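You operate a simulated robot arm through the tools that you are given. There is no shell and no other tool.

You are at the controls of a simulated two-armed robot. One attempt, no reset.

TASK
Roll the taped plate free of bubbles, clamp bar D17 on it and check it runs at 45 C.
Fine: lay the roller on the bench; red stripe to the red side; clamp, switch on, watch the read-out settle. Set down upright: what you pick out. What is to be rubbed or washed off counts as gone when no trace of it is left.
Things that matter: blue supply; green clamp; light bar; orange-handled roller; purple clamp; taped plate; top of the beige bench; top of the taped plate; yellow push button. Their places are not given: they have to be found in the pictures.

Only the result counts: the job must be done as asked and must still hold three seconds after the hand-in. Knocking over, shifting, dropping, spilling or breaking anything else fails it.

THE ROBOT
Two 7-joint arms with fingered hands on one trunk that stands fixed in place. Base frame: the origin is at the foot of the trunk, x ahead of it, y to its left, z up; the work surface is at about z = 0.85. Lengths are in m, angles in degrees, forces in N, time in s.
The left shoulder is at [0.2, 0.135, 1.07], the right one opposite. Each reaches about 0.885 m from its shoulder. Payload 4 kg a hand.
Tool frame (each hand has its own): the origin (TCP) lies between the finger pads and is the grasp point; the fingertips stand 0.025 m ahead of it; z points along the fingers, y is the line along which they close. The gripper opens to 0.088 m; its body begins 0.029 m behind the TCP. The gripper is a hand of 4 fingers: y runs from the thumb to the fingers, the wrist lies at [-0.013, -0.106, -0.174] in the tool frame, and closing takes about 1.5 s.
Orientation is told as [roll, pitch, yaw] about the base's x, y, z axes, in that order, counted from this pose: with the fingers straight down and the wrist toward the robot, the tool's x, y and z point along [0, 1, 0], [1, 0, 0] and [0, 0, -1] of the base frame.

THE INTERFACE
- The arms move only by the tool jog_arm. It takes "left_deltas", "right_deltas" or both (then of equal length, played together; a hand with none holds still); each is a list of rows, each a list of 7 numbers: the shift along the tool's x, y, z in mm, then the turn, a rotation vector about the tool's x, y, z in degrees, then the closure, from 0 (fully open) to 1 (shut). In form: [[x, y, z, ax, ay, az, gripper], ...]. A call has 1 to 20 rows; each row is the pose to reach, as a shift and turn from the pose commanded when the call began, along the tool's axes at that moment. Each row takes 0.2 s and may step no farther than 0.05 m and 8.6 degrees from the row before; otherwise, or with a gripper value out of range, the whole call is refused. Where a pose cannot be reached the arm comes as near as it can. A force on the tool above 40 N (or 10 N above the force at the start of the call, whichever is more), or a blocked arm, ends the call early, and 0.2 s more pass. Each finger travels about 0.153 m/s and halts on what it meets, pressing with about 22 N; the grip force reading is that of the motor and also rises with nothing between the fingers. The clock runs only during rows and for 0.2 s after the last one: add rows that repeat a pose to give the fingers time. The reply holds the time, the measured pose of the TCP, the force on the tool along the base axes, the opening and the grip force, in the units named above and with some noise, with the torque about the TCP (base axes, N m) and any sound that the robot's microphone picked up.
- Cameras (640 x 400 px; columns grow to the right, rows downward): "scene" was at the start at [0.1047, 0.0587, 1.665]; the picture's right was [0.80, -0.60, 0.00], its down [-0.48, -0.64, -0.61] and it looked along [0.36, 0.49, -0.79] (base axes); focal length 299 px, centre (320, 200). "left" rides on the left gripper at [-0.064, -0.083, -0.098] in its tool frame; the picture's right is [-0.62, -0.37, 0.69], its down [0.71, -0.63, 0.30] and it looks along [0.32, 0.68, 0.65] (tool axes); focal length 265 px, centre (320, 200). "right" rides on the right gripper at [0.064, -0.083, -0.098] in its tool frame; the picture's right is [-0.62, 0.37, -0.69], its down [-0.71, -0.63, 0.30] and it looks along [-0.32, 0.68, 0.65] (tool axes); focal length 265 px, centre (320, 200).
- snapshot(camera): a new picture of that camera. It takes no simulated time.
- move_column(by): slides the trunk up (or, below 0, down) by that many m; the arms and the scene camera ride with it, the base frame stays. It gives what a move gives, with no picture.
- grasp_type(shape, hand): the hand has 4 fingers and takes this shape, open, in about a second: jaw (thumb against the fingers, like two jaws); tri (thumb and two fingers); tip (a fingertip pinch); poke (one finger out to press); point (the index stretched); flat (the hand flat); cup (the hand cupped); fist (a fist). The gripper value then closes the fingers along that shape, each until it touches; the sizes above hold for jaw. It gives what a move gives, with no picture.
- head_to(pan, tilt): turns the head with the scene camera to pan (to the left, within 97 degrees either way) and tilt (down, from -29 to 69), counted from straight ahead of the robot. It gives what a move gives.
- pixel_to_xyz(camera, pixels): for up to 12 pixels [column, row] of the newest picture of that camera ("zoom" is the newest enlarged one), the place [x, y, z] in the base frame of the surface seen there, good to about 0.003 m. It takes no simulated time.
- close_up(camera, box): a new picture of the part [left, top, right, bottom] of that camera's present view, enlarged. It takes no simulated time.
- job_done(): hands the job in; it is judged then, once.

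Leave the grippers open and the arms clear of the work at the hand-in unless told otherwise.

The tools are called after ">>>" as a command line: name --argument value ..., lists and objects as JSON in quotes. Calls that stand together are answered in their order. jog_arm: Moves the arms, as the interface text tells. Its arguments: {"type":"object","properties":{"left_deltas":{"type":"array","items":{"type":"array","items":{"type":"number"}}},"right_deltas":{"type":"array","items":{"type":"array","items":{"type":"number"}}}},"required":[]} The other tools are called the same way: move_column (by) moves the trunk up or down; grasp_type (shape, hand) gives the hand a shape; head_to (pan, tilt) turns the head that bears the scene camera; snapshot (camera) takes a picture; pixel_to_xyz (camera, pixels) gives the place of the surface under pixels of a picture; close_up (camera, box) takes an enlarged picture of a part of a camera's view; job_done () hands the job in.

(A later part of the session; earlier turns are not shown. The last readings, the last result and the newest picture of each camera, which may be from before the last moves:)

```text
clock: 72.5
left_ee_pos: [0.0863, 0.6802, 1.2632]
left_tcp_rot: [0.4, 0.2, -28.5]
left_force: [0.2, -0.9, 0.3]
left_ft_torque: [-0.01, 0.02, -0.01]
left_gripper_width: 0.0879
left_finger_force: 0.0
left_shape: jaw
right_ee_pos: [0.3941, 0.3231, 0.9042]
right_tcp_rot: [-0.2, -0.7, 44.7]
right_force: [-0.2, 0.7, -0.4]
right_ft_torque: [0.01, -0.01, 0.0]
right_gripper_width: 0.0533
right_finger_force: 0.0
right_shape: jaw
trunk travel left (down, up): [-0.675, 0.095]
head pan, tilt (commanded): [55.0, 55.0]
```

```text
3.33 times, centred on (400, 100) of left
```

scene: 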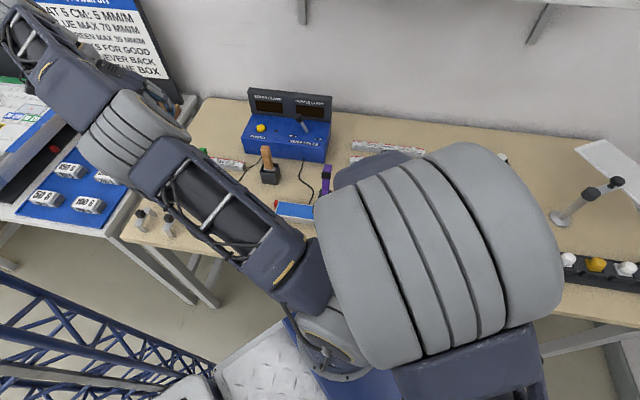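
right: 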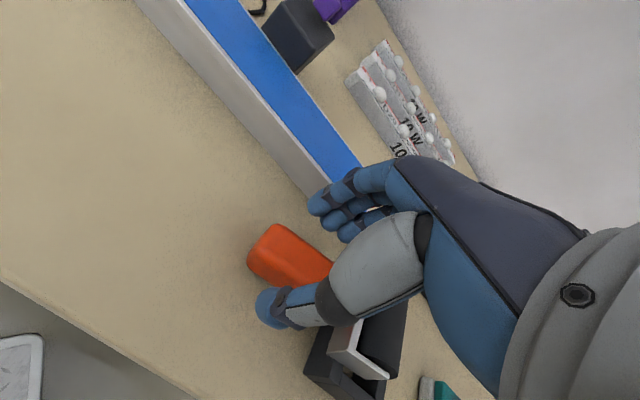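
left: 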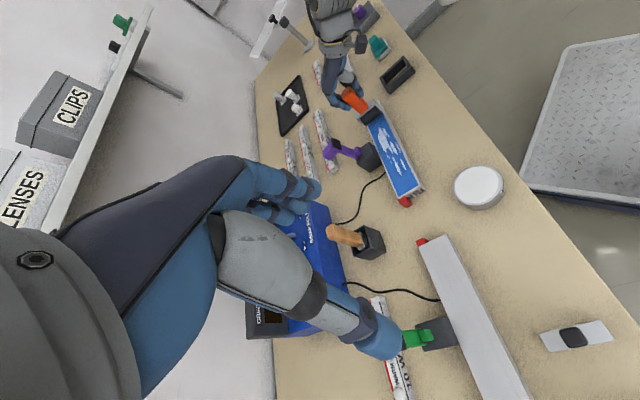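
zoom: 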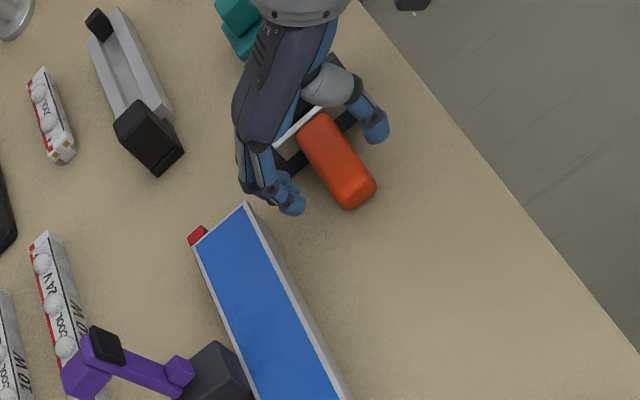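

The handle lies between thumb and fingers. Shift 4 mm nearer and lower the last 24 mm.

>>> jog_arm --right_deltas '[[2, -4, 8, 0, 0, 0, 0.4], [2, -4, 16, 0, 0, 0, 0.4], [2, -4, 21, 0, 0, 0, 0.4], [2, -4, 24, 0, 0, 0, 0.4], [2, -4, 24, 0, 0, 0, 0.4]]'

>>> snapshot --camera "right"

>>> close_up --camera "left" --box '[340, 40, 460, 160]'

```text
clock: 73.7
left_ee_pos: [0.0867, 0.6806, 1.2632]
left_tcp_rot: [0.4, 0.1, -28.4]
left_force: [0.8, 0.1, 0.3]
left_ft_torque: [-0.02, 0.02, -0.02]
left_gripper_width: 0.0878
left_finger_force: 0.1
left_shape: jaw
right_ee_pos: [0.3943, 0.3245, 0.8859]
right_tcp_rot: [-0.2, -1.6, 44.3]
right_force: [1.0, 0.8, -0.9]
right_ft_torque: [-0.02, -0.02, -0.03]
right_gripper_width: 0.0533
right_finger_force: 0.1
right_shape: jaw
trunk travel left (down, up): [-0.675, 0.095]
head pan, tilt (commanded): [55.0, 55.0]
```

```text
taken
```

right: 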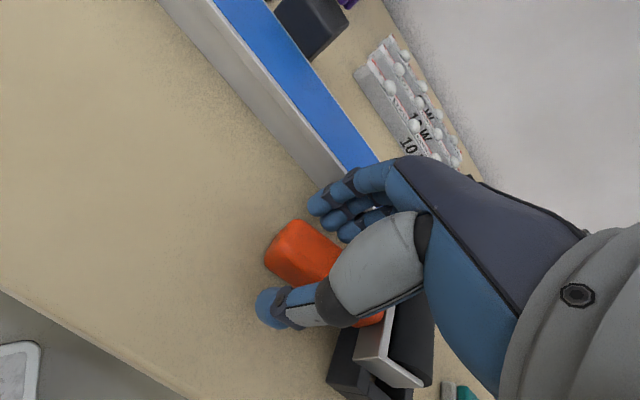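

```text
3.33 times, centred on (400, 100) of left
```

zoom: 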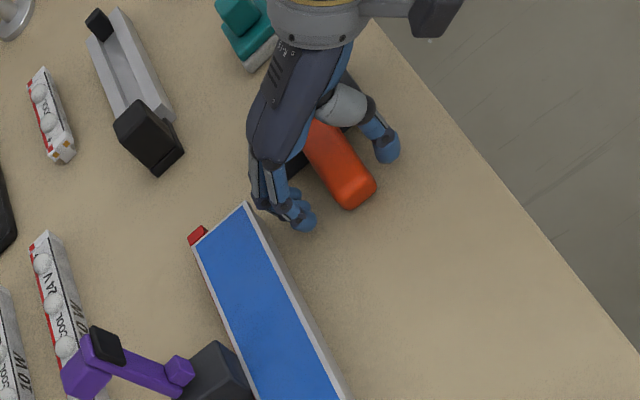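

Close the hand on the handle.

>>> jog_arm --right_deltas '[[0, 0, 0, 0, 0, 0, 0.6], [0, 0, 0, 0, 0, 0, 0.8], [0, 0, 0, 0, 0, 0, 1], [0, 0, 0, 0, 0, 0, 1], [0, 0, 0, 0, 0, 0, 1], [0, 0, 0, 0, 0, 0, 1]]'

>>> close_up --camera "left" --box '[340, 40, 460, 160]'

>>> snapshot --camera "scene"

```text
clock: 75.1
left_ee_pos: [0.0855, 0.6811, 1.2626]
left_tcp_rot: [0.4, 0.1, -28.5]
left_force: [-0.1, 0.0, 0.6]
left_ft_torque: [0.02, 0.02, -0.01]
left_gripper_width: 0.0878
left_finger_force: 0.1
left_shape: jaw
right_ee_pos: [0.3936, 0.3234, 0.8848]
right_tcp_rot: [-0.1, -1.5, 44.4]
right_force: [-0.5, 0.4, 0.3]
right_ft_torque: [-0.04, 0.02, 0.02]
right_gripper_width: 0.0225
right_finger_force: 22.3
right_shape: jaw
trunk travel left (down, up): [-0.675, 0.095]
head pan, tilt (commanded): [55.0, 55.0]
```

```text
3.33 times, centred on (400, 100) of left
```

zoom: 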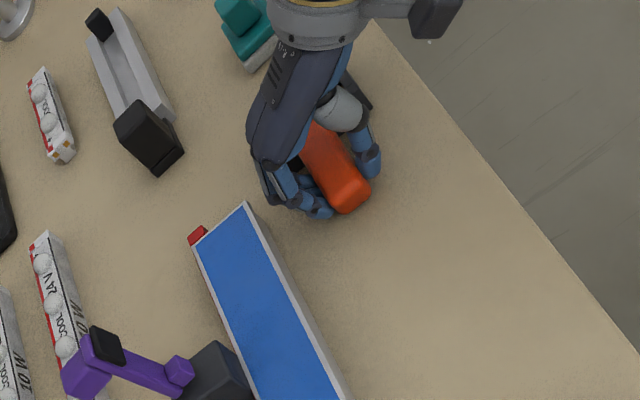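

```text
taken
```

scene: 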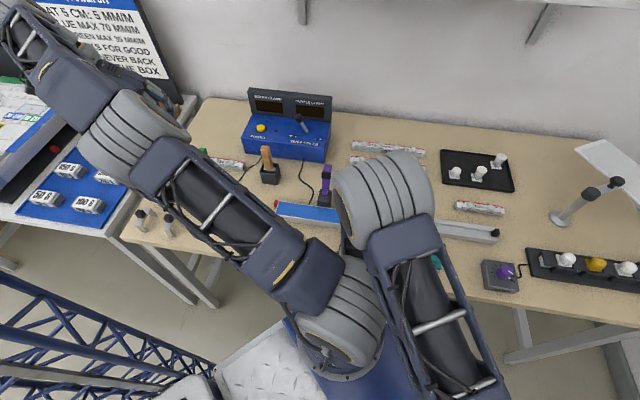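

Gripped. Lift straight up 110 mm and see how the roller hangs.

>>> jog_arm --right_deltas '[[0, 0, -15, 0, 0, 0, 1], [0, 0, -40, 0, 0, 0, 1], [0, 0, -75, 0, 0, 0, 1], [0, 0, -110, 0, 0, 0, 1], [0, 0, -110, 0, 0, 0, 1]]'

>>> close_up --camera "left" --box '[320, 20, 440, 140]'

>>> snapshot --camera "right"

>>> snapshot --camera "scene"

```text
clock: 76.3
left_ee_pos: [0.0868, 0.6803, 1.2607]
left_tcp_rot: [0.4, 0.1, -28.5]
left_force: [-0.6, 0.5, 0.3]
left_ft_torque: [-0.04, 0.01, 0.02]
left_gripper_width: 0.0879
left_finger_force: 0.1
left_shape: jaw
right_ee_pos: [0.3845, 0.3197, 0.989]
right_tcp_rot: [-0.3, -0.5, 44.7]
right_force: [0.6, -1.2, -2.2]
right_ft_torque: [0.07, 0.07, 0.0]
right_gripper_width: 0.0223
right_finger_force: 22.5
right_shape: jaw
trunk travel left (down, up): [-0.675, 0.095]
head pan, tilt (commanded): [55.0, 55.0]
```

```text
3.33 times, centred on (380, 80) of left
```

zoom: 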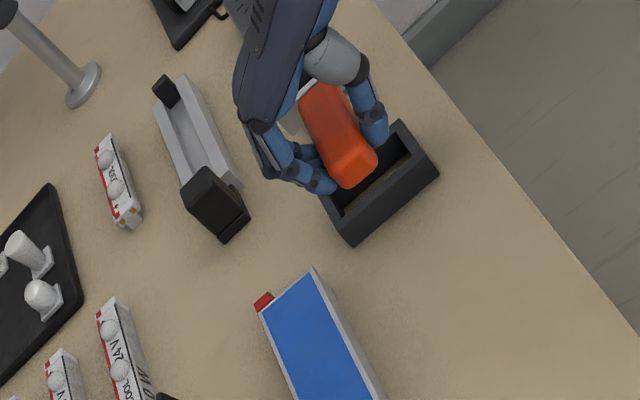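

```text
taken
```

right: 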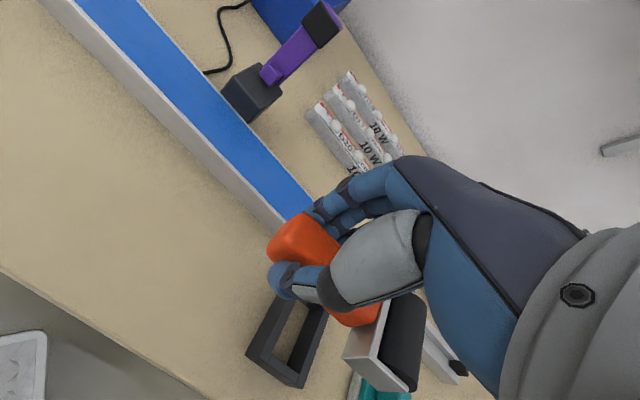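

```text
taken
```

scene: 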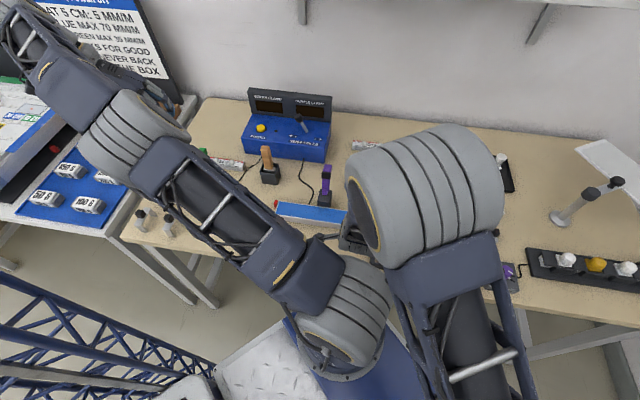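

The roller is held firmly with its handle still level. Now I try tipping the hand (about the finger-closing axis) by 104° in free air to bring the roller upright, moving back over the frame at height.

>>> jog_arm --right_deltas '[[-7, 0, -15, 0, 8, 0, 1], [-14, 1, -30, 0, 16, 0, 1], [-21, 1, -45, 0, 24, 0, 1], [-28, 2, -60, 0, 32, 0, 1], [-35, 2, -75, 0, 40, 0, 1], [-42, 3, -90, 0, 48, 0, 1]]'

>>> snapshot --camera "scene"

>>> snapshot --camera "left"

```text
clock: 77.7
left_ee_pos: [0.0861, 0.6804, 1.2621]
left_tcp_rot: [0.5, 0.1, -28.5]
left_force: [-0.2, 0.6, 0.5]
left_ft_torque: [-0.01, 0.01, 0.01]
left_gripper_width: 0.088
left_finger_force: 0.1
left_shape: jaw
right_ee_pos: [0.4174, 0.2915, 1.0812]
right_tcp_rot: [47.9, -0.7, 44.6]
right_force: [-1.0, 0.9, -0.6]
right_ft_torque: [0.02, 0.02, 0.02]
right_gripper_width: 0.022
right_finger_force: 22.3
right_shape: jaw
trunk travel left (down, up): [-0.675, 0.095]
head pan, tilt (commanded): [55.0, 55.0]
```

```text
taken
```

scene: 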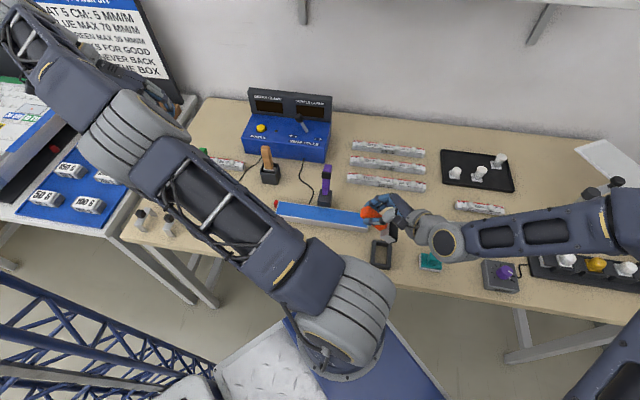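

```text
taken
```

left: 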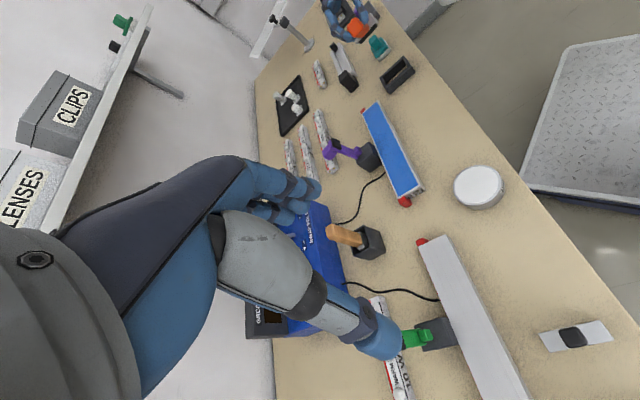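

The arm swung back to its comfortable posture and the roller is turning upright. Continue another 56°.

>>> jog_arm --right_deltas '[[-1, 0, -9, 0, 8, 0, 1], [-1, 0, -18, 0, 16, 0, 1], [-2, 1, -27, 0, 24, 0, 1], [-2, 1, -36, 0, 32, 0, 1], [-3, 1, -45, 0, 40, 0, 1], [-3, 2, -54, 0, 48, 0, 1], [-4, 2, -63, 0, 56, 0, 1]]'

>>> snapshot --camera "scene"

>>> close_up --camera "left" --box '[300, 0, 440, 120]'

>>> snapshot --camera "right"

```text
clock: 79.3
left_ee_pos: [0.0872, 0.6802, 1.2642]
left_tcp_rot: [0.4, 0.1, -28.5]
left_force: [0.2, -0.4, 0.7]
left_ft_torque: [0.02, -0.01, 0.01]
left_gripper_width: 0.0879
left_finger_force: 0.1
left_shape: jaw
right_ee_pos: [0.448, 0.2601, 1.1119]
right_tcp_rot: [98.1, -0.1, 45.0]
right_force: [-0.1, 0.2, -1.6]
right_ft_torque: [-0.02, -0.01, 0.01]
right_gripper_width: 0.0219
right_finger_force: 22.1
right_shape: jaw
right hand out of reach, approached as far as the arm can: row 7
trunk travel left (down, up): [-0.675, 0.095]
head pan, tilt (commanded): [55.0, 55.0]
```

```text
taken
```

scene: 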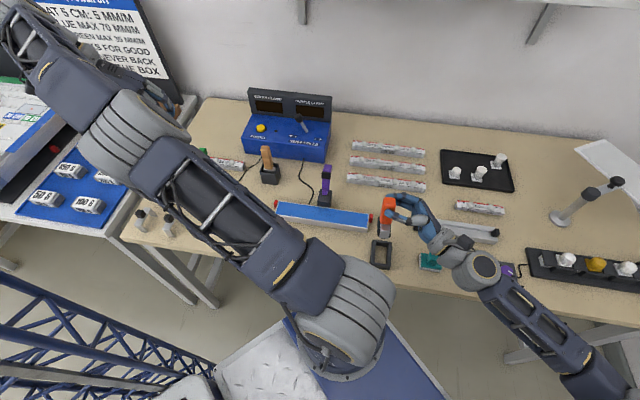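

```text
3.33 times, centred on (370, 60) of left
```

zoom: 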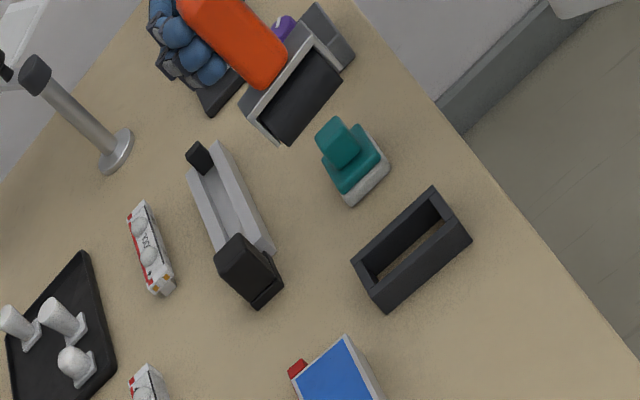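

```text
taken
```

right: 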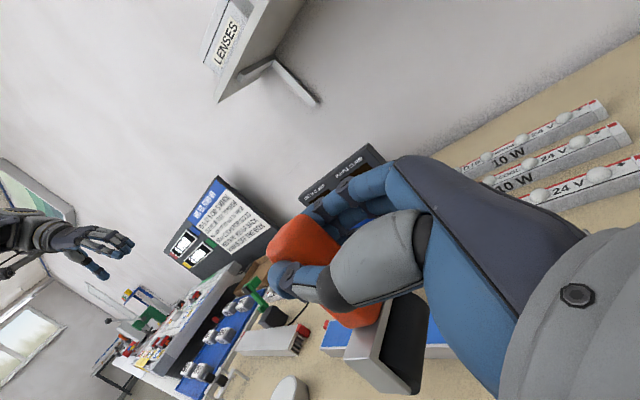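

The hand is tipped 98° and the roller hangs about upright. I check its lean in an enlarged view.

>>> close_up --camera "scene" --box '[350, 180, 440, 280]'

>>> pixel_to_xyz --camera "left" --pixels '[[372, 58], [378, 65]]'

>>> snapshot --camera "left"

```text
4.00 times, centred on (395, 230) of scene
```

zoom: 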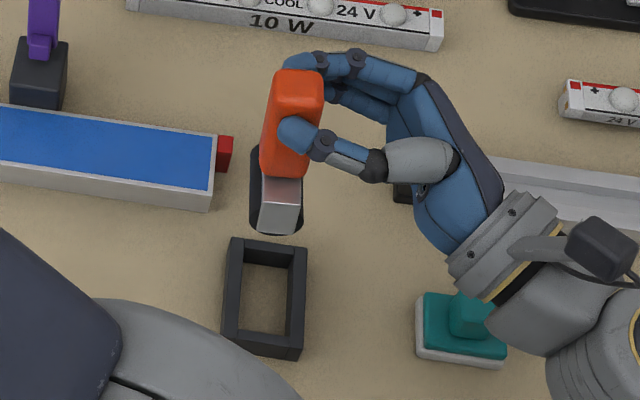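

```text
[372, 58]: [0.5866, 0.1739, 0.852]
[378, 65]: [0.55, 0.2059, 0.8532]
```

```text
taken
```

left: 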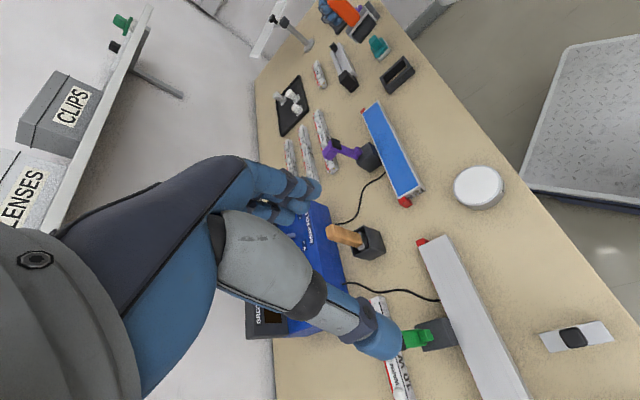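

>>> pixel_to_xyz --camera "zoom" --pixels '[[282, 78], [318, 76], [318, 92], [280, 92], [268, 170], [303, 178], [265, 198], [297, 203], [264, 228], [295, 230], [470, 310], [455, 355]]'

>>> pixel_to_xyz --camera "left" --pixels '[[336, 3], [356, 20], [365, 12], [370, 20], [358, 40], [375, 22], [348, 34]]'

```text
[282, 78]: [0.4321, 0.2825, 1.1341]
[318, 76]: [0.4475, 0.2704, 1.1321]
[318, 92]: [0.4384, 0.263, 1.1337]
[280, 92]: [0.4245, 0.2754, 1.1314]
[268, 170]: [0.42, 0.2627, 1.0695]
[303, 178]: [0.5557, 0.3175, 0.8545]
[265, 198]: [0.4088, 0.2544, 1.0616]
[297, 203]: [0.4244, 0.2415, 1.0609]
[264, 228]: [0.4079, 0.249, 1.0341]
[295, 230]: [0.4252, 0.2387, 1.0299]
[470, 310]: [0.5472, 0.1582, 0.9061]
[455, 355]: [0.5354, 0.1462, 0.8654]
```

```text
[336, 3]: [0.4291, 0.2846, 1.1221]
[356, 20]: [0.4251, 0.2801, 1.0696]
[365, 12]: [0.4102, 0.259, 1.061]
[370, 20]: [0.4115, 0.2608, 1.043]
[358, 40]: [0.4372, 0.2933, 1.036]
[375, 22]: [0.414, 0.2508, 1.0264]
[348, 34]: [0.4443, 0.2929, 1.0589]
```

The roller is upright with about 4–5° lean. Before deciding where to set it down I check hand clearance to the teal sponge (top z = 0.906).

>>> pixel_to_xyz --camera "zoom" --pixels '[[410, 80], [450, 110], [490, 170], [510, 200], [415, 215], [435, 250], [455, 275], [490, 300], [545, 340], [385, 170], [440, 160], [550, 210]]'

>>> close_up --camera "left" --box '[310, 0, 410, 80]'

```text
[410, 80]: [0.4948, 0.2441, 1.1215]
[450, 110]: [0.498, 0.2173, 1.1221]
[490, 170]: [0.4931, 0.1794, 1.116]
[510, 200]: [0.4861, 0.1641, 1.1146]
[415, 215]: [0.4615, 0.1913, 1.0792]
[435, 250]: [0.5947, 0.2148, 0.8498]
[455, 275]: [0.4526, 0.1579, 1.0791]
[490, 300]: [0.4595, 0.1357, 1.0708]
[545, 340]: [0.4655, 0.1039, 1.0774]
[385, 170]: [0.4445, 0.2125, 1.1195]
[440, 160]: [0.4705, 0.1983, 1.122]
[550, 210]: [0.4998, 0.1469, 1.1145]
```

```text
5.00 times, centred on (360, 40) of left
```

zoom: 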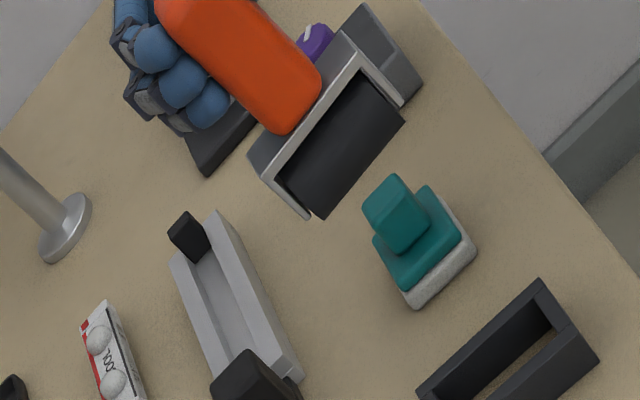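

The hand clears the sponge by about 25 mm. Move down 100 mm and 15 mm toward the frame centre, with a 3° correction of the sideways lean.

>>> jog_arm --right_deltas '[[-24, 1, -7, 0, 0, -1, 1], [-48, 2, -15, 0, 0, -2, 1], [-72, 3, -22, 0, 0, -3, 1], [-97, 3, -29, 0, 0, -3, 1], [-97, 3, -29, 0, 0, -3, 1]]'

>>> snapshot --camera "left"

>>> close_up --camera "left" --box '[320, 0, 440, 110]'

>>> close_up --camera "scene" --box '[350, 200, 440, 280]'

```text
clock: 80.5
left_ee_pos: [0.0861, 0.6804, 1.2622]
left_tcp_rot: [0.4, 0.0, -28.5]
left_force: [0.6, -0.1, -0.2]
left_ft_torque: [0.01, 0.0, -0.01]
left_gripper_width: 0.0876
left_finger_force: 0.1
left_shape: jaw
right_ee_pos: [0.4628, 0.2543, 1.0111]
right_tcp_rot: [98.0, -3.0, 44.7]
right_force: [0.6, -0.9, -2.1]
right_ft_torque: [-0.01, -0.03, 0.01]
right_gripper_width: 0.022
right_finger_force: 22.5
right_shape: jaw
right hand out of reach, approached as far as the arm can: row 1
trunk travel left (down, up): [-0.675, 0.095]
head pan, tilt (commanded): [55.0, 55.0]
```

```text
taken
```

left: 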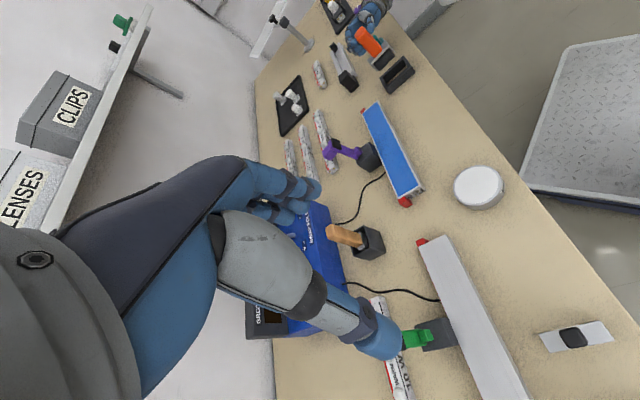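

```text
3.64 times, centred on (380, 55) of left
```

zoom: 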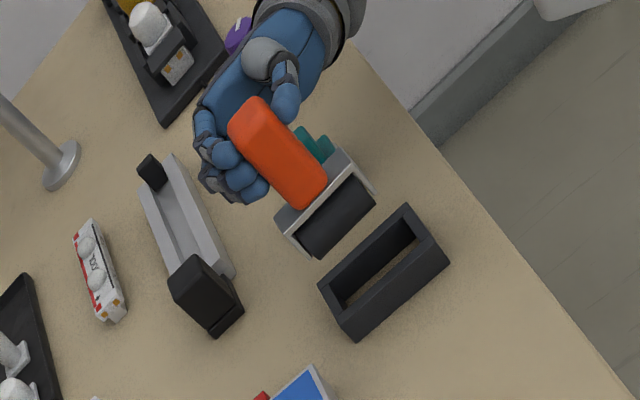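

```text
5.00 times, centred on (395, 240) of scene
```

zoom: 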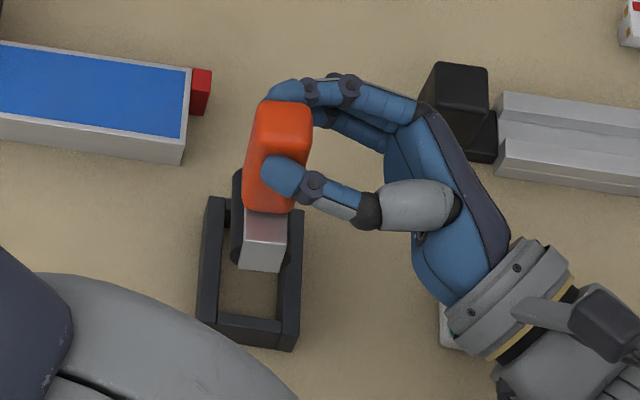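

>>> pixel_to_xyz --camera "zoom" --pixels '[[265, 110], [303, 110], [263, 128], [306, 130], [250, 236], [285, 238], [244, 266], [278, 269], [248, 200], [237, 255], [205, 205], [295, 340]]'

>>> pixel_to_xyz --camera "left" --pixels '[[347, 32], [352, 30], [366, 50], [369, 40], [356, 59], [381, 52], [366, 68], [382, 53], [374, 62], [372, 50], [390, 78], [404, 70]]'

```text
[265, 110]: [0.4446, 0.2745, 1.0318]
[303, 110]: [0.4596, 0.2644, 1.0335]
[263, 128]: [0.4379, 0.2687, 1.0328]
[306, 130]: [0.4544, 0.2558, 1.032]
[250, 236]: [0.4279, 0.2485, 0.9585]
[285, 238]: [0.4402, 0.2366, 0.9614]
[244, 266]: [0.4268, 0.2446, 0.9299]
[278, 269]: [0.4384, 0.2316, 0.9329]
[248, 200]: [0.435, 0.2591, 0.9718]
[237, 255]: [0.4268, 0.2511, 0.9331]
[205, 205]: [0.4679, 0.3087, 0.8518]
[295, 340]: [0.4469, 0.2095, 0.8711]
```

```text
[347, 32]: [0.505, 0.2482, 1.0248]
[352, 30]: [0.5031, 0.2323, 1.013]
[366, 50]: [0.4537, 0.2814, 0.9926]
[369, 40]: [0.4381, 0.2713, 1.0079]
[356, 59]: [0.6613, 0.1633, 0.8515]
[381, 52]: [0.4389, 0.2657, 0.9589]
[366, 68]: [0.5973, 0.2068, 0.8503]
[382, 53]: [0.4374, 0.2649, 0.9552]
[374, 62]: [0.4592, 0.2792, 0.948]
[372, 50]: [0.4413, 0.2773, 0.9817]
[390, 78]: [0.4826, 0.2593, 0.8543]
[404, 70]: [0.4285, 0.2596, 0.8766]
```

The roller's foot is within 3 mm of the frame centre; lean about 4.5°. Lower 55 mm into the frame.

>>> jog_arm --right_deltas '[[-15, 0, -2, 0, 0, -0.5, 1], [-30, 0, -4, 0, 0, -1, 1], [-43, -1, -6, 0, 0, -1.5, 1], [-54, -1, -7.6, 0, 0, -2, 1], [-54, -1, -7.6, 0, 0, -2, 1]]'

>>> snapshot --camera "left"

>>> close_up --camera "left" --box '[340, 10, 440, 110]'

>>> close_up --camera "scene" --box '[350, 200, 440, 280]'

```text
clock: 81.7
left_ee_pos: [0.0869, 0.6801, 1.2624]
left_tcp_rot: [0.4, 0.1, -28.5]
left_force: [-0.8, -1.1, -0.4]
left_ft_torque: [0.04, 0.03, 0.0]
left_gripper_width: 0.0878
left_finger_force: 0.0
left_shape: jaw
right_ee_pos: [0.4622, 0.2547, 0.9576]
right_tcp_rot: [98.1, -5.0, 44.6]
right_force: [0.5, 0.0, -1.3]
right_ft_torque: [-0.03, -0.04, 0.01]
right_gripper_width: 0.0221
right_finger_force: 21.9
right_shape: jaw
trunk travel left (down, up): [-0.675, 0.095]
head pan, tilt (commanded): [55.0, 55.0]
```

```text
taken
```

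left: 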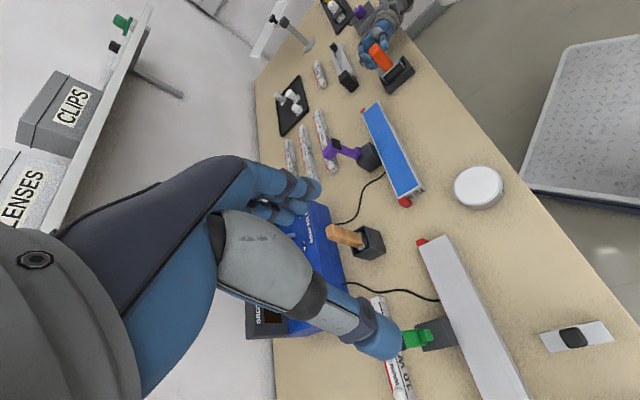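

```text
4.00 times, centred on (390, 60) of left
```

zoom: 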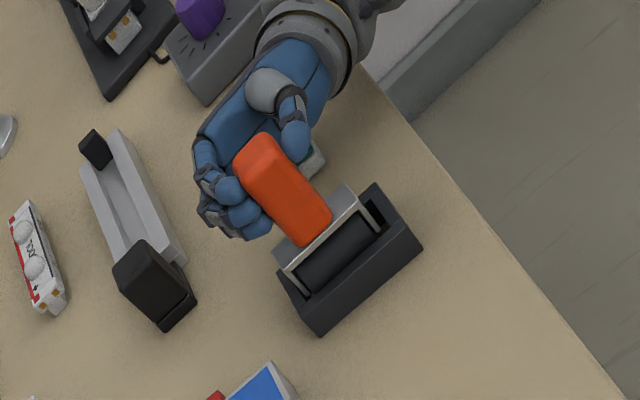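

```text
5.00 times, centred on (395, 240) of scene
```

zoom: 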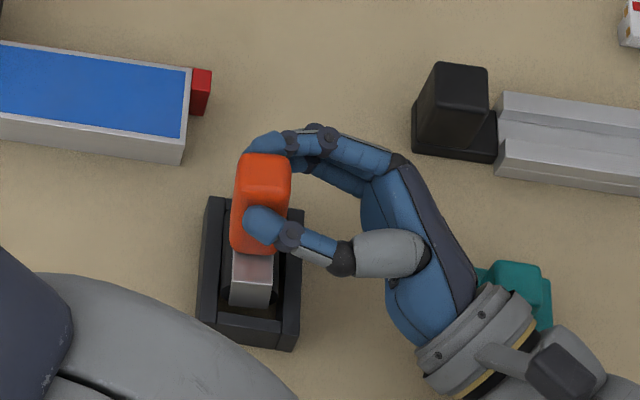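

The roller is inside the frame. Measure the lean again.

>>> pixel_to_xyz --camera "zoom" --pixels '[[247, 160], [284, 160], [243, 180], [286, 182], [236, 278], [268, 281], [233, 300], [263, 303], [212, 205], [300, 215], [203, 310], [290, 345]]'

>>> pixel_to_xyz --camera "left" --pixels '[[372, 45], [378, 43], [379, 60], [386, 55], [396, 65], [371, 78], [386, 62]]'

```text
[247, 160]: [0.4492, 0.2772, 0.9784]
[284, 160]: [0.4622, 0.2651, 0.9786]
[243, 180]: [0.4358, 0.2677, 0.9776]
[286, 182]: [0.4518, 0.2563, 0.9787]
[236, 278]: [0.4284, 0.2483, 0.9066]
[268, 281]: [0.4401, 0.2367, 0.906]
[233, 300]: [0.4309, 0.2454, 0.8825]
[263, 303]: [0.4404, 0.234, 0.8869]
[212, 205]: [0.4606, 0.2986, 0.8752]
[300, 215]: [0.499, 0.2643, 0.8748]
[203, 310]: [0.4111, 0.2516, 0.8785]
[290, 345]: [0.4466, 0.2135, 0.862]
```

```text
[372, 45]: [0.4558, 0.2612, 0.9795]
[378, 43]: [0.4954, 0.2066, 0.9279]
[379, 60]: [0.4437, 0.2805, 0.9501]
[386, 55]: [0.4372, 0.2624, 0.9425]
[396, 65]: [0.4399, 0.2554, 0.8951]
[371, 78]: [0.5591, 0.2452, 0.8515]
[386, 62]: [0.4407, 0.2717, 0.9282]
```

Lean is still about 5° toward the left. Try turning the hand 5° more while keeping the roller's foot in place.

>>> jog_arm --right_deltas '[[0.3, 0, -2.6, 0, 1.7, 0, 1], [0.7, 0, -5.3, 0, 3.4, 0, 1], [1.1, 0, -8, 0, 5, 0, 1], [1.1, 0, -8, 0, 5, 0, 1]]'

>>> close_up --camera "scene" --box '[350, 200, 440, 280]'

```text
clock: 82.7
left_ee_pos: [0.0861, 0.6797, 1.2636]
left_tcp_rot: [0.4, 0.2, -28.4]
left_force: [0.6, 0.5, 0.5]
left_ft_torque: [0.01, 0.0, 0.01]
left_gripper_width: 0.0879
left_finger_force: 0.0
left_shape: jaw
right_ee_pos: [0.4678, 0.2494, 0.9582]
right_tcp_rot: [103.1, -5.0, 44.4]
right_force: [0.8, -0.3, -0.9]
right_ft_torque: [-0.02, -0.04, 0.0]
right_gripper_width: 0.0218
right_finger_force: 22.0
right_shape: jaw
trunk travel left (down, up): [-0.675, 0.095]
head pan, tilt (commanded): [55.0, 55.0]
```

```text
5.00 times, centred on (395, 240) of scene
```

zoom: 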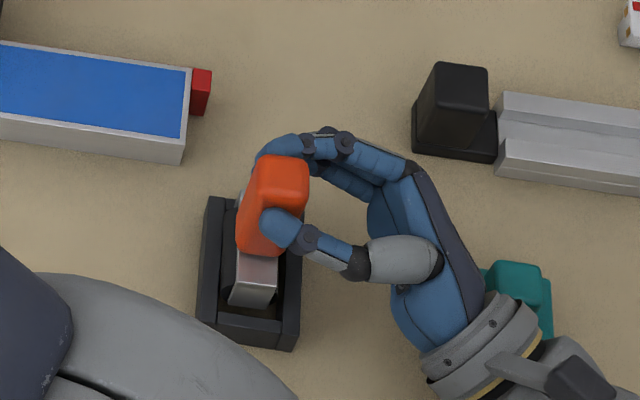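

>>> pixel_to_xyz --camera "zoom" --pixels '[[264, 162], [302, 164], [260, 182], [303, 186], [240, 276], [274, 280], [235, 298], [268, 302], [242, 180], [248, 240], [225, 270], [270, 262]]'

>>> snapshot --camera "left"

>>> close_up --camera "left" --box '[340, 20, 440, 120]'

```text
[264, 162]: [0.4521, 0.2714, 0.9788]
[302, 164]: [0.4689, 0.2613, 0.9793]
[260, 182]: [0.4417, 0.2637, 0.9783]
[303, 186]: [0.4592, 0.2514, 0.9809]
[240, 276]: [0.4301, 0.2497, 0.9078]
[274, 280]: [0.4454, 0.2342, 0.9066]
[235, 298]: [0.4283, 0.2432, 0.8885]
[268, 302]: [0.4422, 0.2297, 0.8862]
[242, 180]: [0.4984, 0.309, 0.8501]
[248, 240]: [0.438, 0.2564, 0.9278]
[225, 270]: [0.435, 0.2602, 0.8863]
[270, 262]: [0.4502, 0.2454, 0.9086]
```

```text
taken
```

left: 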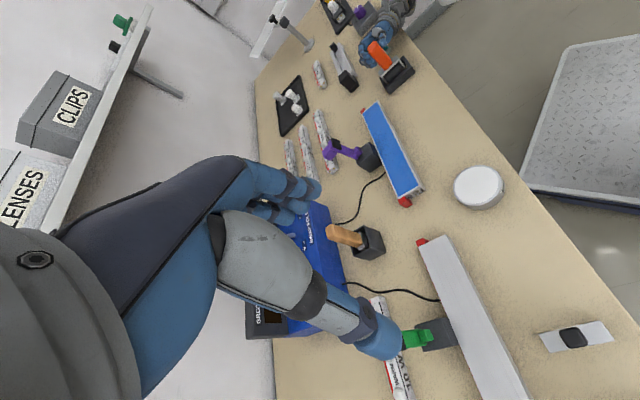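

```text
4.00 times, centred on (390, 70) of left
```

zoom: 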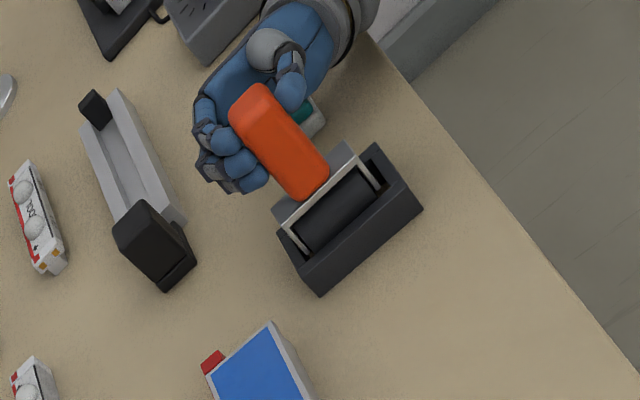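

Now within about 1° of vertical. Lower the last 11 mm to the bench.

>>> jog_arm --right_deltas '[[-4, -0.4, -1, 0, 0, 0, 1], [-8, -0.7, -2, 0, 0, 0, 1], [-10, -0.9, -2.4, 0, 0, 0, 1], [-10, -0.9, -2.4, 0, 0, 0, 1]]'

```text
clock: 83.7
left_ee_pos: [0.0869, 0.6795, 1.2629]
left_tcp_rot: [0.5, 0.1, -28.5]
left_force: [0.1, 0.1, 0.4]
left_ft_torque: [-0.01, 0.02, -0.02]
left_gripper_width: 0.0879
left_finger_force: 0.0
left_shape: jaw
right_ee_pos: [0.4687, 0.2501, 0.9465]
right_tcp_rot: [103.1, -4.9, 44.5]
right_force: [0.1, 0.7, -1.6]
right_ft_torque: [-0.03, -0.03, -0.01]
right_gripper_width: 0.0223
right_finger_force: 22.2
right_shape: jaw
trunk travel left (down, up): [-0.675, 0.095]
head pan, tilt (commanded): [55.0, 55.0]
```

Not touching yet (−1.6 N). A few more millimetres, slowly.

>>> jog_arm --right_deltas '[[-1, -0.1, -0.2, 0, 0, 0, 1], [-2, -0.2, -0.5, 0, 0, 0, 1], [-3, -0.3, -0.7, 0, 0, 0, 1], [-3, -0.3, -0.7, 0, 0, 0, 1]]'

```text
clock: 84.7
left_ee_pos: [0.0869, 0.6791, 1.2621]
left_tcp_rot: [0.4, 0.2, -28.5]
left_force: [0.6, 0.3, 0.0]
left_ft_torque: [0.01, 0.01, -0.01]
left_gripper_width: 0.0881
left_finger_force: 0.0
left_shape: jaw
right_ee_pos: [0.4682, 0.249, 0.9444]
right_tcp_rot: [103.1, -5.0, 44.5]
right_force: [0.1, 0.2, -1.6]
right_ft_torque: [-0.03, -0.08, 0.02]
right_gripper_width: 0.0224
right_finger_force: 21.9
right_shape: jaw
trunk travel left (down, up): [-0.675, 0.095]
head pan, tilt (commanded): [55.0, 55.0]
```

>>> jog_arm --right_deltas '[[-1, -0.1, -0.2, 0, 0, 0, 1], [-2, -0.2, -0.5, 0, 0, 0, 1], [-2, -0.2, -0.5, 0, 0, 0, 1]]'

>>> close_up --camera "scene" --box '[350, 200, 440, 280]'

>>> close_up --camera "left" --box '[340, 20, 440, 120]'

```text
clock: 85.5
left_ee_pos: [0.0861, 0.6803, 1.2626]
left_tcp_rot: [0.4, 0.1, -28.5]
left_force: [-0.1, -0.8, 0.7]
left_ft_torque: [-0.03, -0.01, 0.01]
left_gripper_width: 0.0881
left_finger_force: 0.1
left_shape: jaw
right_ee_pos: [0.4675, 0.2503, 0.942]
right_tcp_rot: [103.3, -5.1, 44.5]
right_force: [1.4, 1.2, 7.2]
right_ft_torque: [0.15, 0.02, -0.02]
right_gripper_width: 0.0223
right_finger_force: 22.1
right_shape: jaw
trunk travel left (down, up): [-0.675, 0.095]
head pan, tilt (commanded): [55.0, 55.0]
```

```text
5.00 times, centred on (395, 240) of scene
```

zoom: 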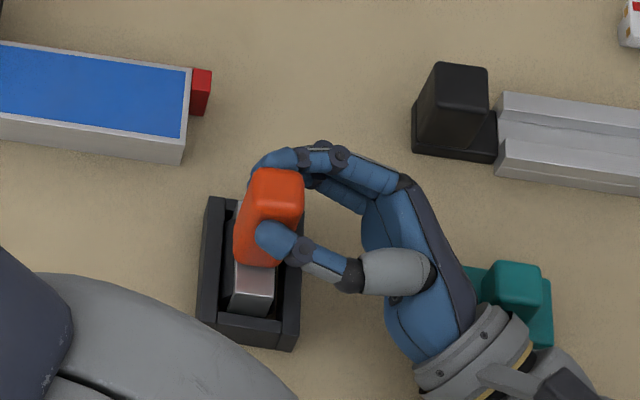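

```text
4.00 times, centred on (390, 70) of left
```

zoom: 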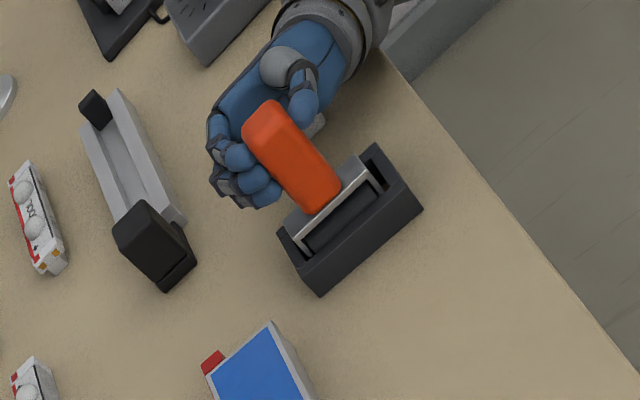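

The roller stands on the bench within the frame (7 N press). Ease off 1 mm.

>>> jog_arm --right_deltas '[[0.6, 0, 0.1, 0, 0, 0, 1], [1.1, 0.1, 0.2, 0, 0, 0, 1], [1.1, 0.1, 0.2, 0, 0, 0, 1]]'

>>> pixel_to_xyz --camera "scene" --pixels '[[385, 236]]'

>>> close_up --camera "scene" --box '[360, 220, 410, 280]'

```text
clock: 86.3
left_ee_pos: [0.0862, 0.6803, 1.2618]
left_tcp_rot: [0.5, 0.1, -28.5]
left_force: [0.7, -0.6, 0.7]
left_ft_torque: [0.02, 0.01, -0.04]
left_gripper_width: 0.0878
left_finger_force: 0.0
left_shape: jaw
right_ee_pos: [0.4693, 0.2488, 0.9429]
right_tcp_rot: [103.1, -5.0, 44.5]
right_force: [0.2, 1.6, 4.9]
right_ft_torque: [0.1, 0.06, -0.05]
right_gripper_width: 0.0223
right_finger_force: 22.2
right_shape: jaw
trunk travel left (down, up): [-0.675, 0.095]
head pan, tilt (commanded): [55.0, 55.0]
```

```text
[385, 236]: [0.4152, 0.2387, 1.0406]
```

```text
6.67 times, centred on (385, 250) of scene
```

zoom: 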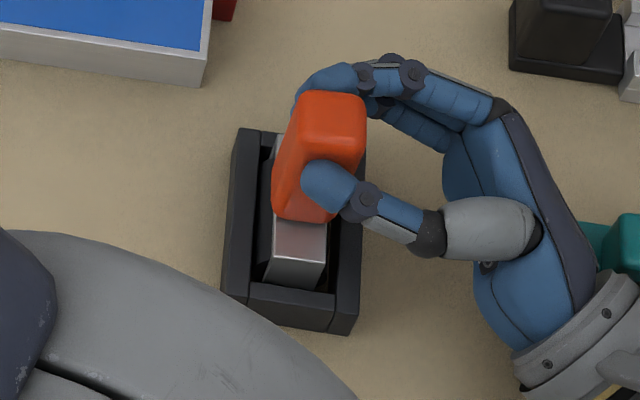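

It matches the original standing picture within a millimetre. Ease off a little more and open slowly.

>>> jog_arm --right_deltas '[[0.5, 0, 0.1, 0, 0, 0, 1], [0.8, 0, 0.2, 0, 0, 0, 1], [0.8, 0, 0.2, 0, 0, 0, 0.85], [0.8, 0, 0.2, 0, 0, 0, 0.75], [0.8, 0, 0.2, 0, 0, 0, 0.65], [0.8, 0, 0.2, 0, 0, 0, 0.5], [0.8, 0, 0.2, 0, 0, 0, 0.3], [0.8, 0, 0.2, 0, 0, 0, 0.1], [0.8, 0, 0.2, 0, 0, 0, 0], [0.8, 0, 0.2, 0, 0, 0, 0]]'

>>> close_up --camera "scene" --box '[360, 220, 410, 280]'

>>> close_up --camera "left" --box '[340, 20, 440, 120]'

```text
clock: 88.5
left_ee_pos: [0.0862, 0.6808, 1.2633]
left_tcp_rot: [0.4, 0.2, -28.6]
left_force: [0.6, 0.1, 0.1]
left_ft_torque: [-0.03, -0.02, 0.02]
left_gripper_width: 0.0878
left_finger_force: 0.1
left_shape: jaw
right_ee_pos: [0.4685, 0.2485, 0.9443]
right_tcp_rot: [103.1, -5.0, 44.4]
right_force: [0.2, -0.2, 0.2]
right_ft_torque: [0.02, -0.04, 0.01]
right_gripper_width: 0.088
right_finger_force: 0.1
right_shape: jaw
trunk travel left (down, up): [-0.675, 0.095]
head pan, tilt (commanded): [55.0, 55.0]
```

```text
6.67 times, centred on (385, 250) of scene
```

zoom: 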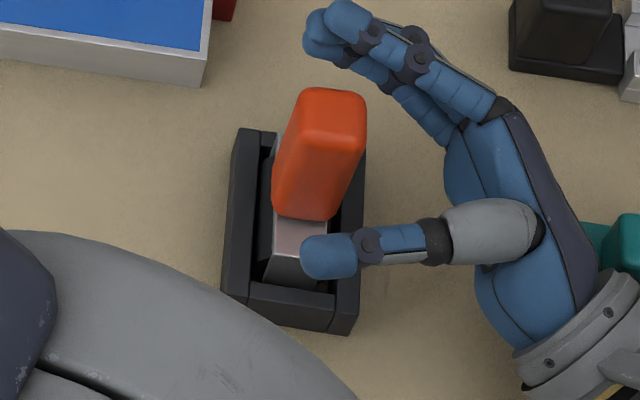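

```text
4.00 times, centred on (390, 70) of left
```

zoom: 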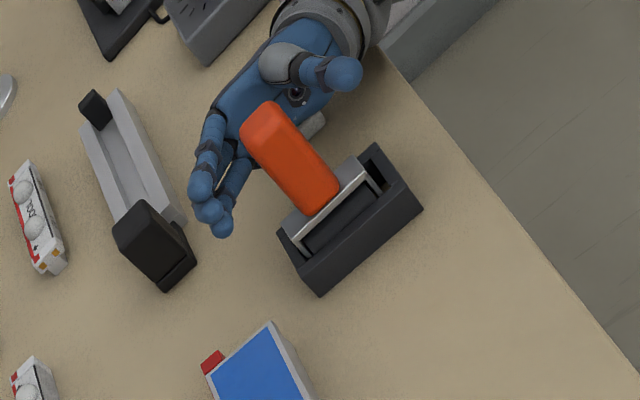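

The roller stands by itself in the frame. Raise the open hand straight up, away from it.

>>> jog_arm --right_deltas '[[14.6, 1.3, 3.4, 0, 0, 0, 0], [34, 3, 7.9, 0, 0, 0, 0], [63, 5.7, 14.6, 0, 0, 0, 0], [97, 8.7, 22.5, 0, 0, 0, 0], [136, 12, 31.5, 0, 0, 0, 0]]'

>>> snapshot --camera "scene"

>>> close_up --camera "scene" --box '[360, 220, 410, 280]'

>>> close_up --camera "left" --box '[340, 20, 440, 120]'

```text
clock: 89.7
left_ee_pos: [0.0866, 0.6803, 1.2626]
left_tcp_rot: [0.4, 0.0, -28.4]
left_force: [-0.8, 0.4, -0.9]
left_ft_torque: [0.03, -0.02, 0.0]
left_gripper_width: 0.0877
left_finger_force: 0.0
left_shape: jaw
right_ee_pos: [0.4672, 0.2488, 1.0861]
right_tcp_rot: [103.1, -4.9, 44.5]
right_force: [0.5, 0.0, -0.3]
right_ft_torque: [0.01, -0.02, -0.01]
right_gripper_width: 0.0878
right_finger_force: 0.0
right_shape: jaw
trunk travel left (down, up): [-0.675, 0.095]
head pan, tilt (commanded): [55.0, 55.0]
```

```text
taken
```

scene: 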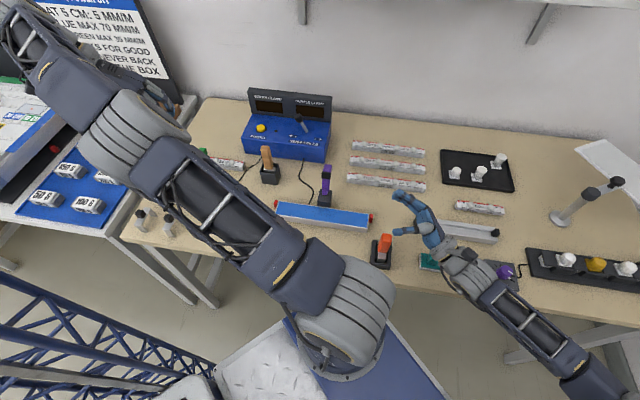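

```text
6.67 times, centred on (385, 250) of scene
```

zoom: 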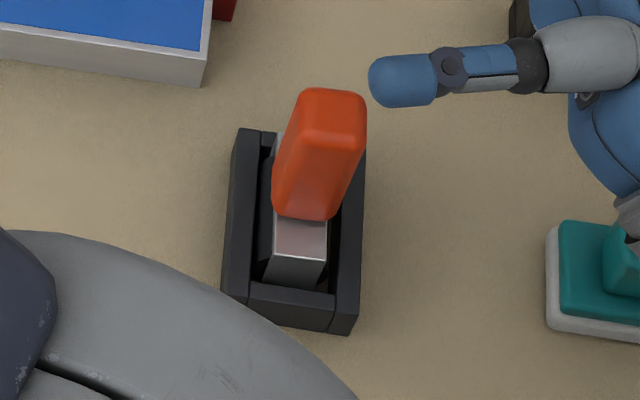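

```text
4.00 times, centred on (390, 70) of left
```

zoom: 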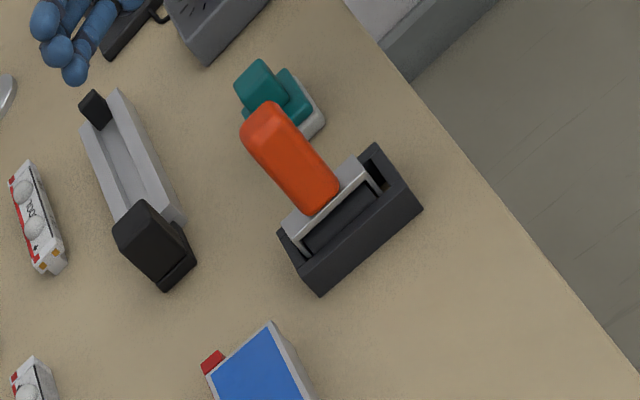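

The roller stands upright and untouched. Next: fetch bar D17. I bring the right hand back to fingers-down while moving it up and forward, away from the bench clutter.

>>> jog_arm --right_deltas '[[5, 14, 0, 0, -8, 0, 0], [10, 28, 0, 0, -16, 0, 0], [15, 42, 0, 0, -24, 0, 0], [20, 56, 0, 0, -32, 0, 0], [25, 70, 0, 0, -40, 0, 0], [30, 84, 0, 0, -48, 0, 0], [35, 98, 0, 0, -56, 0, 0], [40, 112, 0, 0, -64, 0, 0], [45, 126, 0, 0, -72, 0, 0], [48, 140, 0, 0, -80, 0, 0], [50, 154, 0, 0, -88, 0, 0], [51, 166, 0, 0, -96, 0, 0], [51, 177, 0, 0, -103, 0, 0]]'

>>> snapshot --camera "scene"

>>> snapshot --camera "right"

```text
clock: 92.5
left_ee_pos: [0.0867, 0.6802, 1.2633]
left_tcp_rot: [0.3, 0.1, -28.5]
left_force: [0.0, 0.0, 0.0]
left_ft_torque: [0.02, 0.0, 0.01]
left_gripper_width: 0.0878
left_finger_force: 0.0
left_shape: jaw
right_ee_pos: [0.5992, 0.3603, 1.1485]
right_tcp_rot: [0.1, -5.0, 44.4]
right_force: [-0.2, -0.3, -0.2]
right_ft_torque: [0.03, -0.02, 0.01]
right_gripper_width: 0.0874
right_finger_force: 0.0
right_shape: jaw
trunk travel left (down, up): [-0.675, 0.095]
head pan, tilt (commanded): [55.0, 55.0]
```

```text
taken
```

scene: 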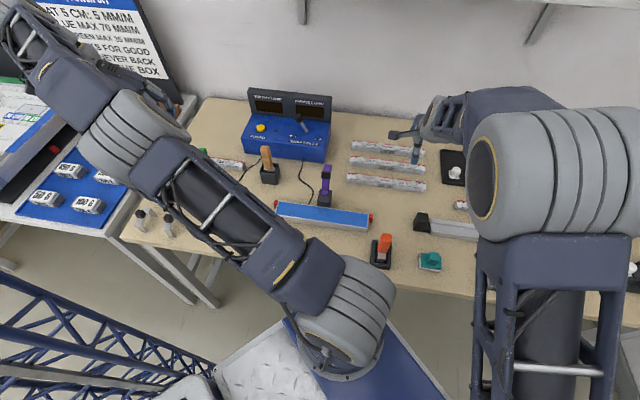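

```text
taken
```

right: 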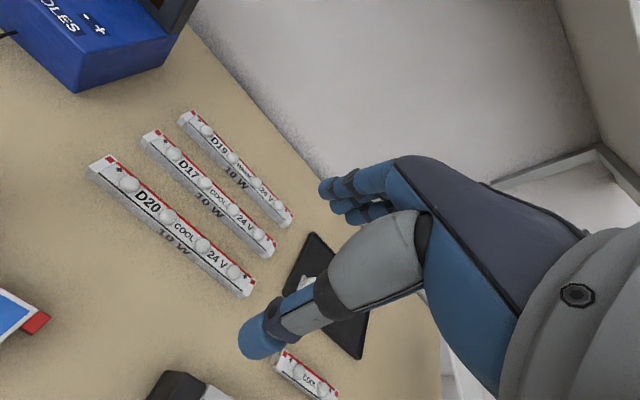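

Good view of the bars. D17 is the middle one (label "D17 COOL 24 V 10 W"). Enlarge and measure it.

>>> close_up --camera "right" --box '[80, 90, 320, 310]'

>>> pixel_to_xyz --camera "right" --pixels '[[156, 131], [142, 146], [275, 242], [262, 254], [173, 153], [204, 182], [234, 210], [262, 237], [187, 174], [248, 231], [218, 203], [190, 181]]'

>>> pixel_to_xyz --camera "scene" --pixels '[[352, 157], [352, 163], [423, 167], [424, 172], [388, 161], [388, 167]]'

```text
1.82 times, centred on (200, 200) of right
```

zoom: 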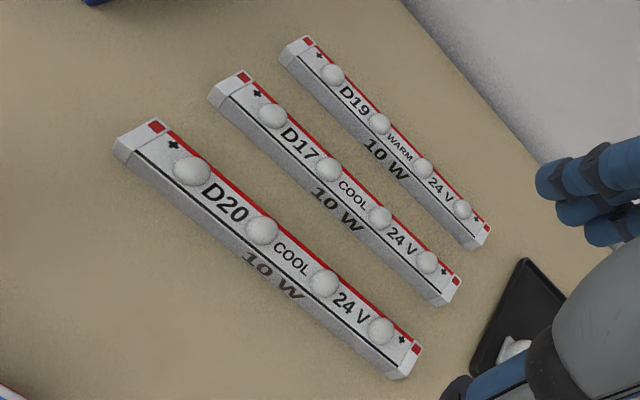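

```text
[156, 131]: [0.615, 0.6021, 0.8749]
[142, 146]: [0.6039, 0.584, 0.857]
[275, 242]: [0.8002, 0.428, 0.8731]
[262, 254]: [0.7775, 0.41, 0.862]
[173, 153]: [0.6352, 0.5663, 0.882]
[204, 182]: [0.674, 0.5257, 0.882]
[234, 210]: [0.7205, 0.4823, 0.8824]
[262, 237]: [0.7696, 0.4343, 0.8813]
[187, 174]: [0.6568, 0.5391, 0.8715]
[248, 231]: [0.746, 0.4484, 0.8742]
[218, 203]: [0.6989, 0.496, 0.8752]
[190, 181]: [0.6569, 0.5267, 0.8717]
```

```text
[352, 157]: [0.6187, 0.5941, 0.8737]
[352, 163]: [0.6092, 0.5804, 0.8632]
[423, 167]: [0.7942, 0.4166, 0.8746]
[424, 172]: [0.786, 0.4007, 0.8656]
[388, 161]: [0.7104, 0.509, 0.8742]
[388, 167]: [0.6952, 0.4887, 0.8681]
```

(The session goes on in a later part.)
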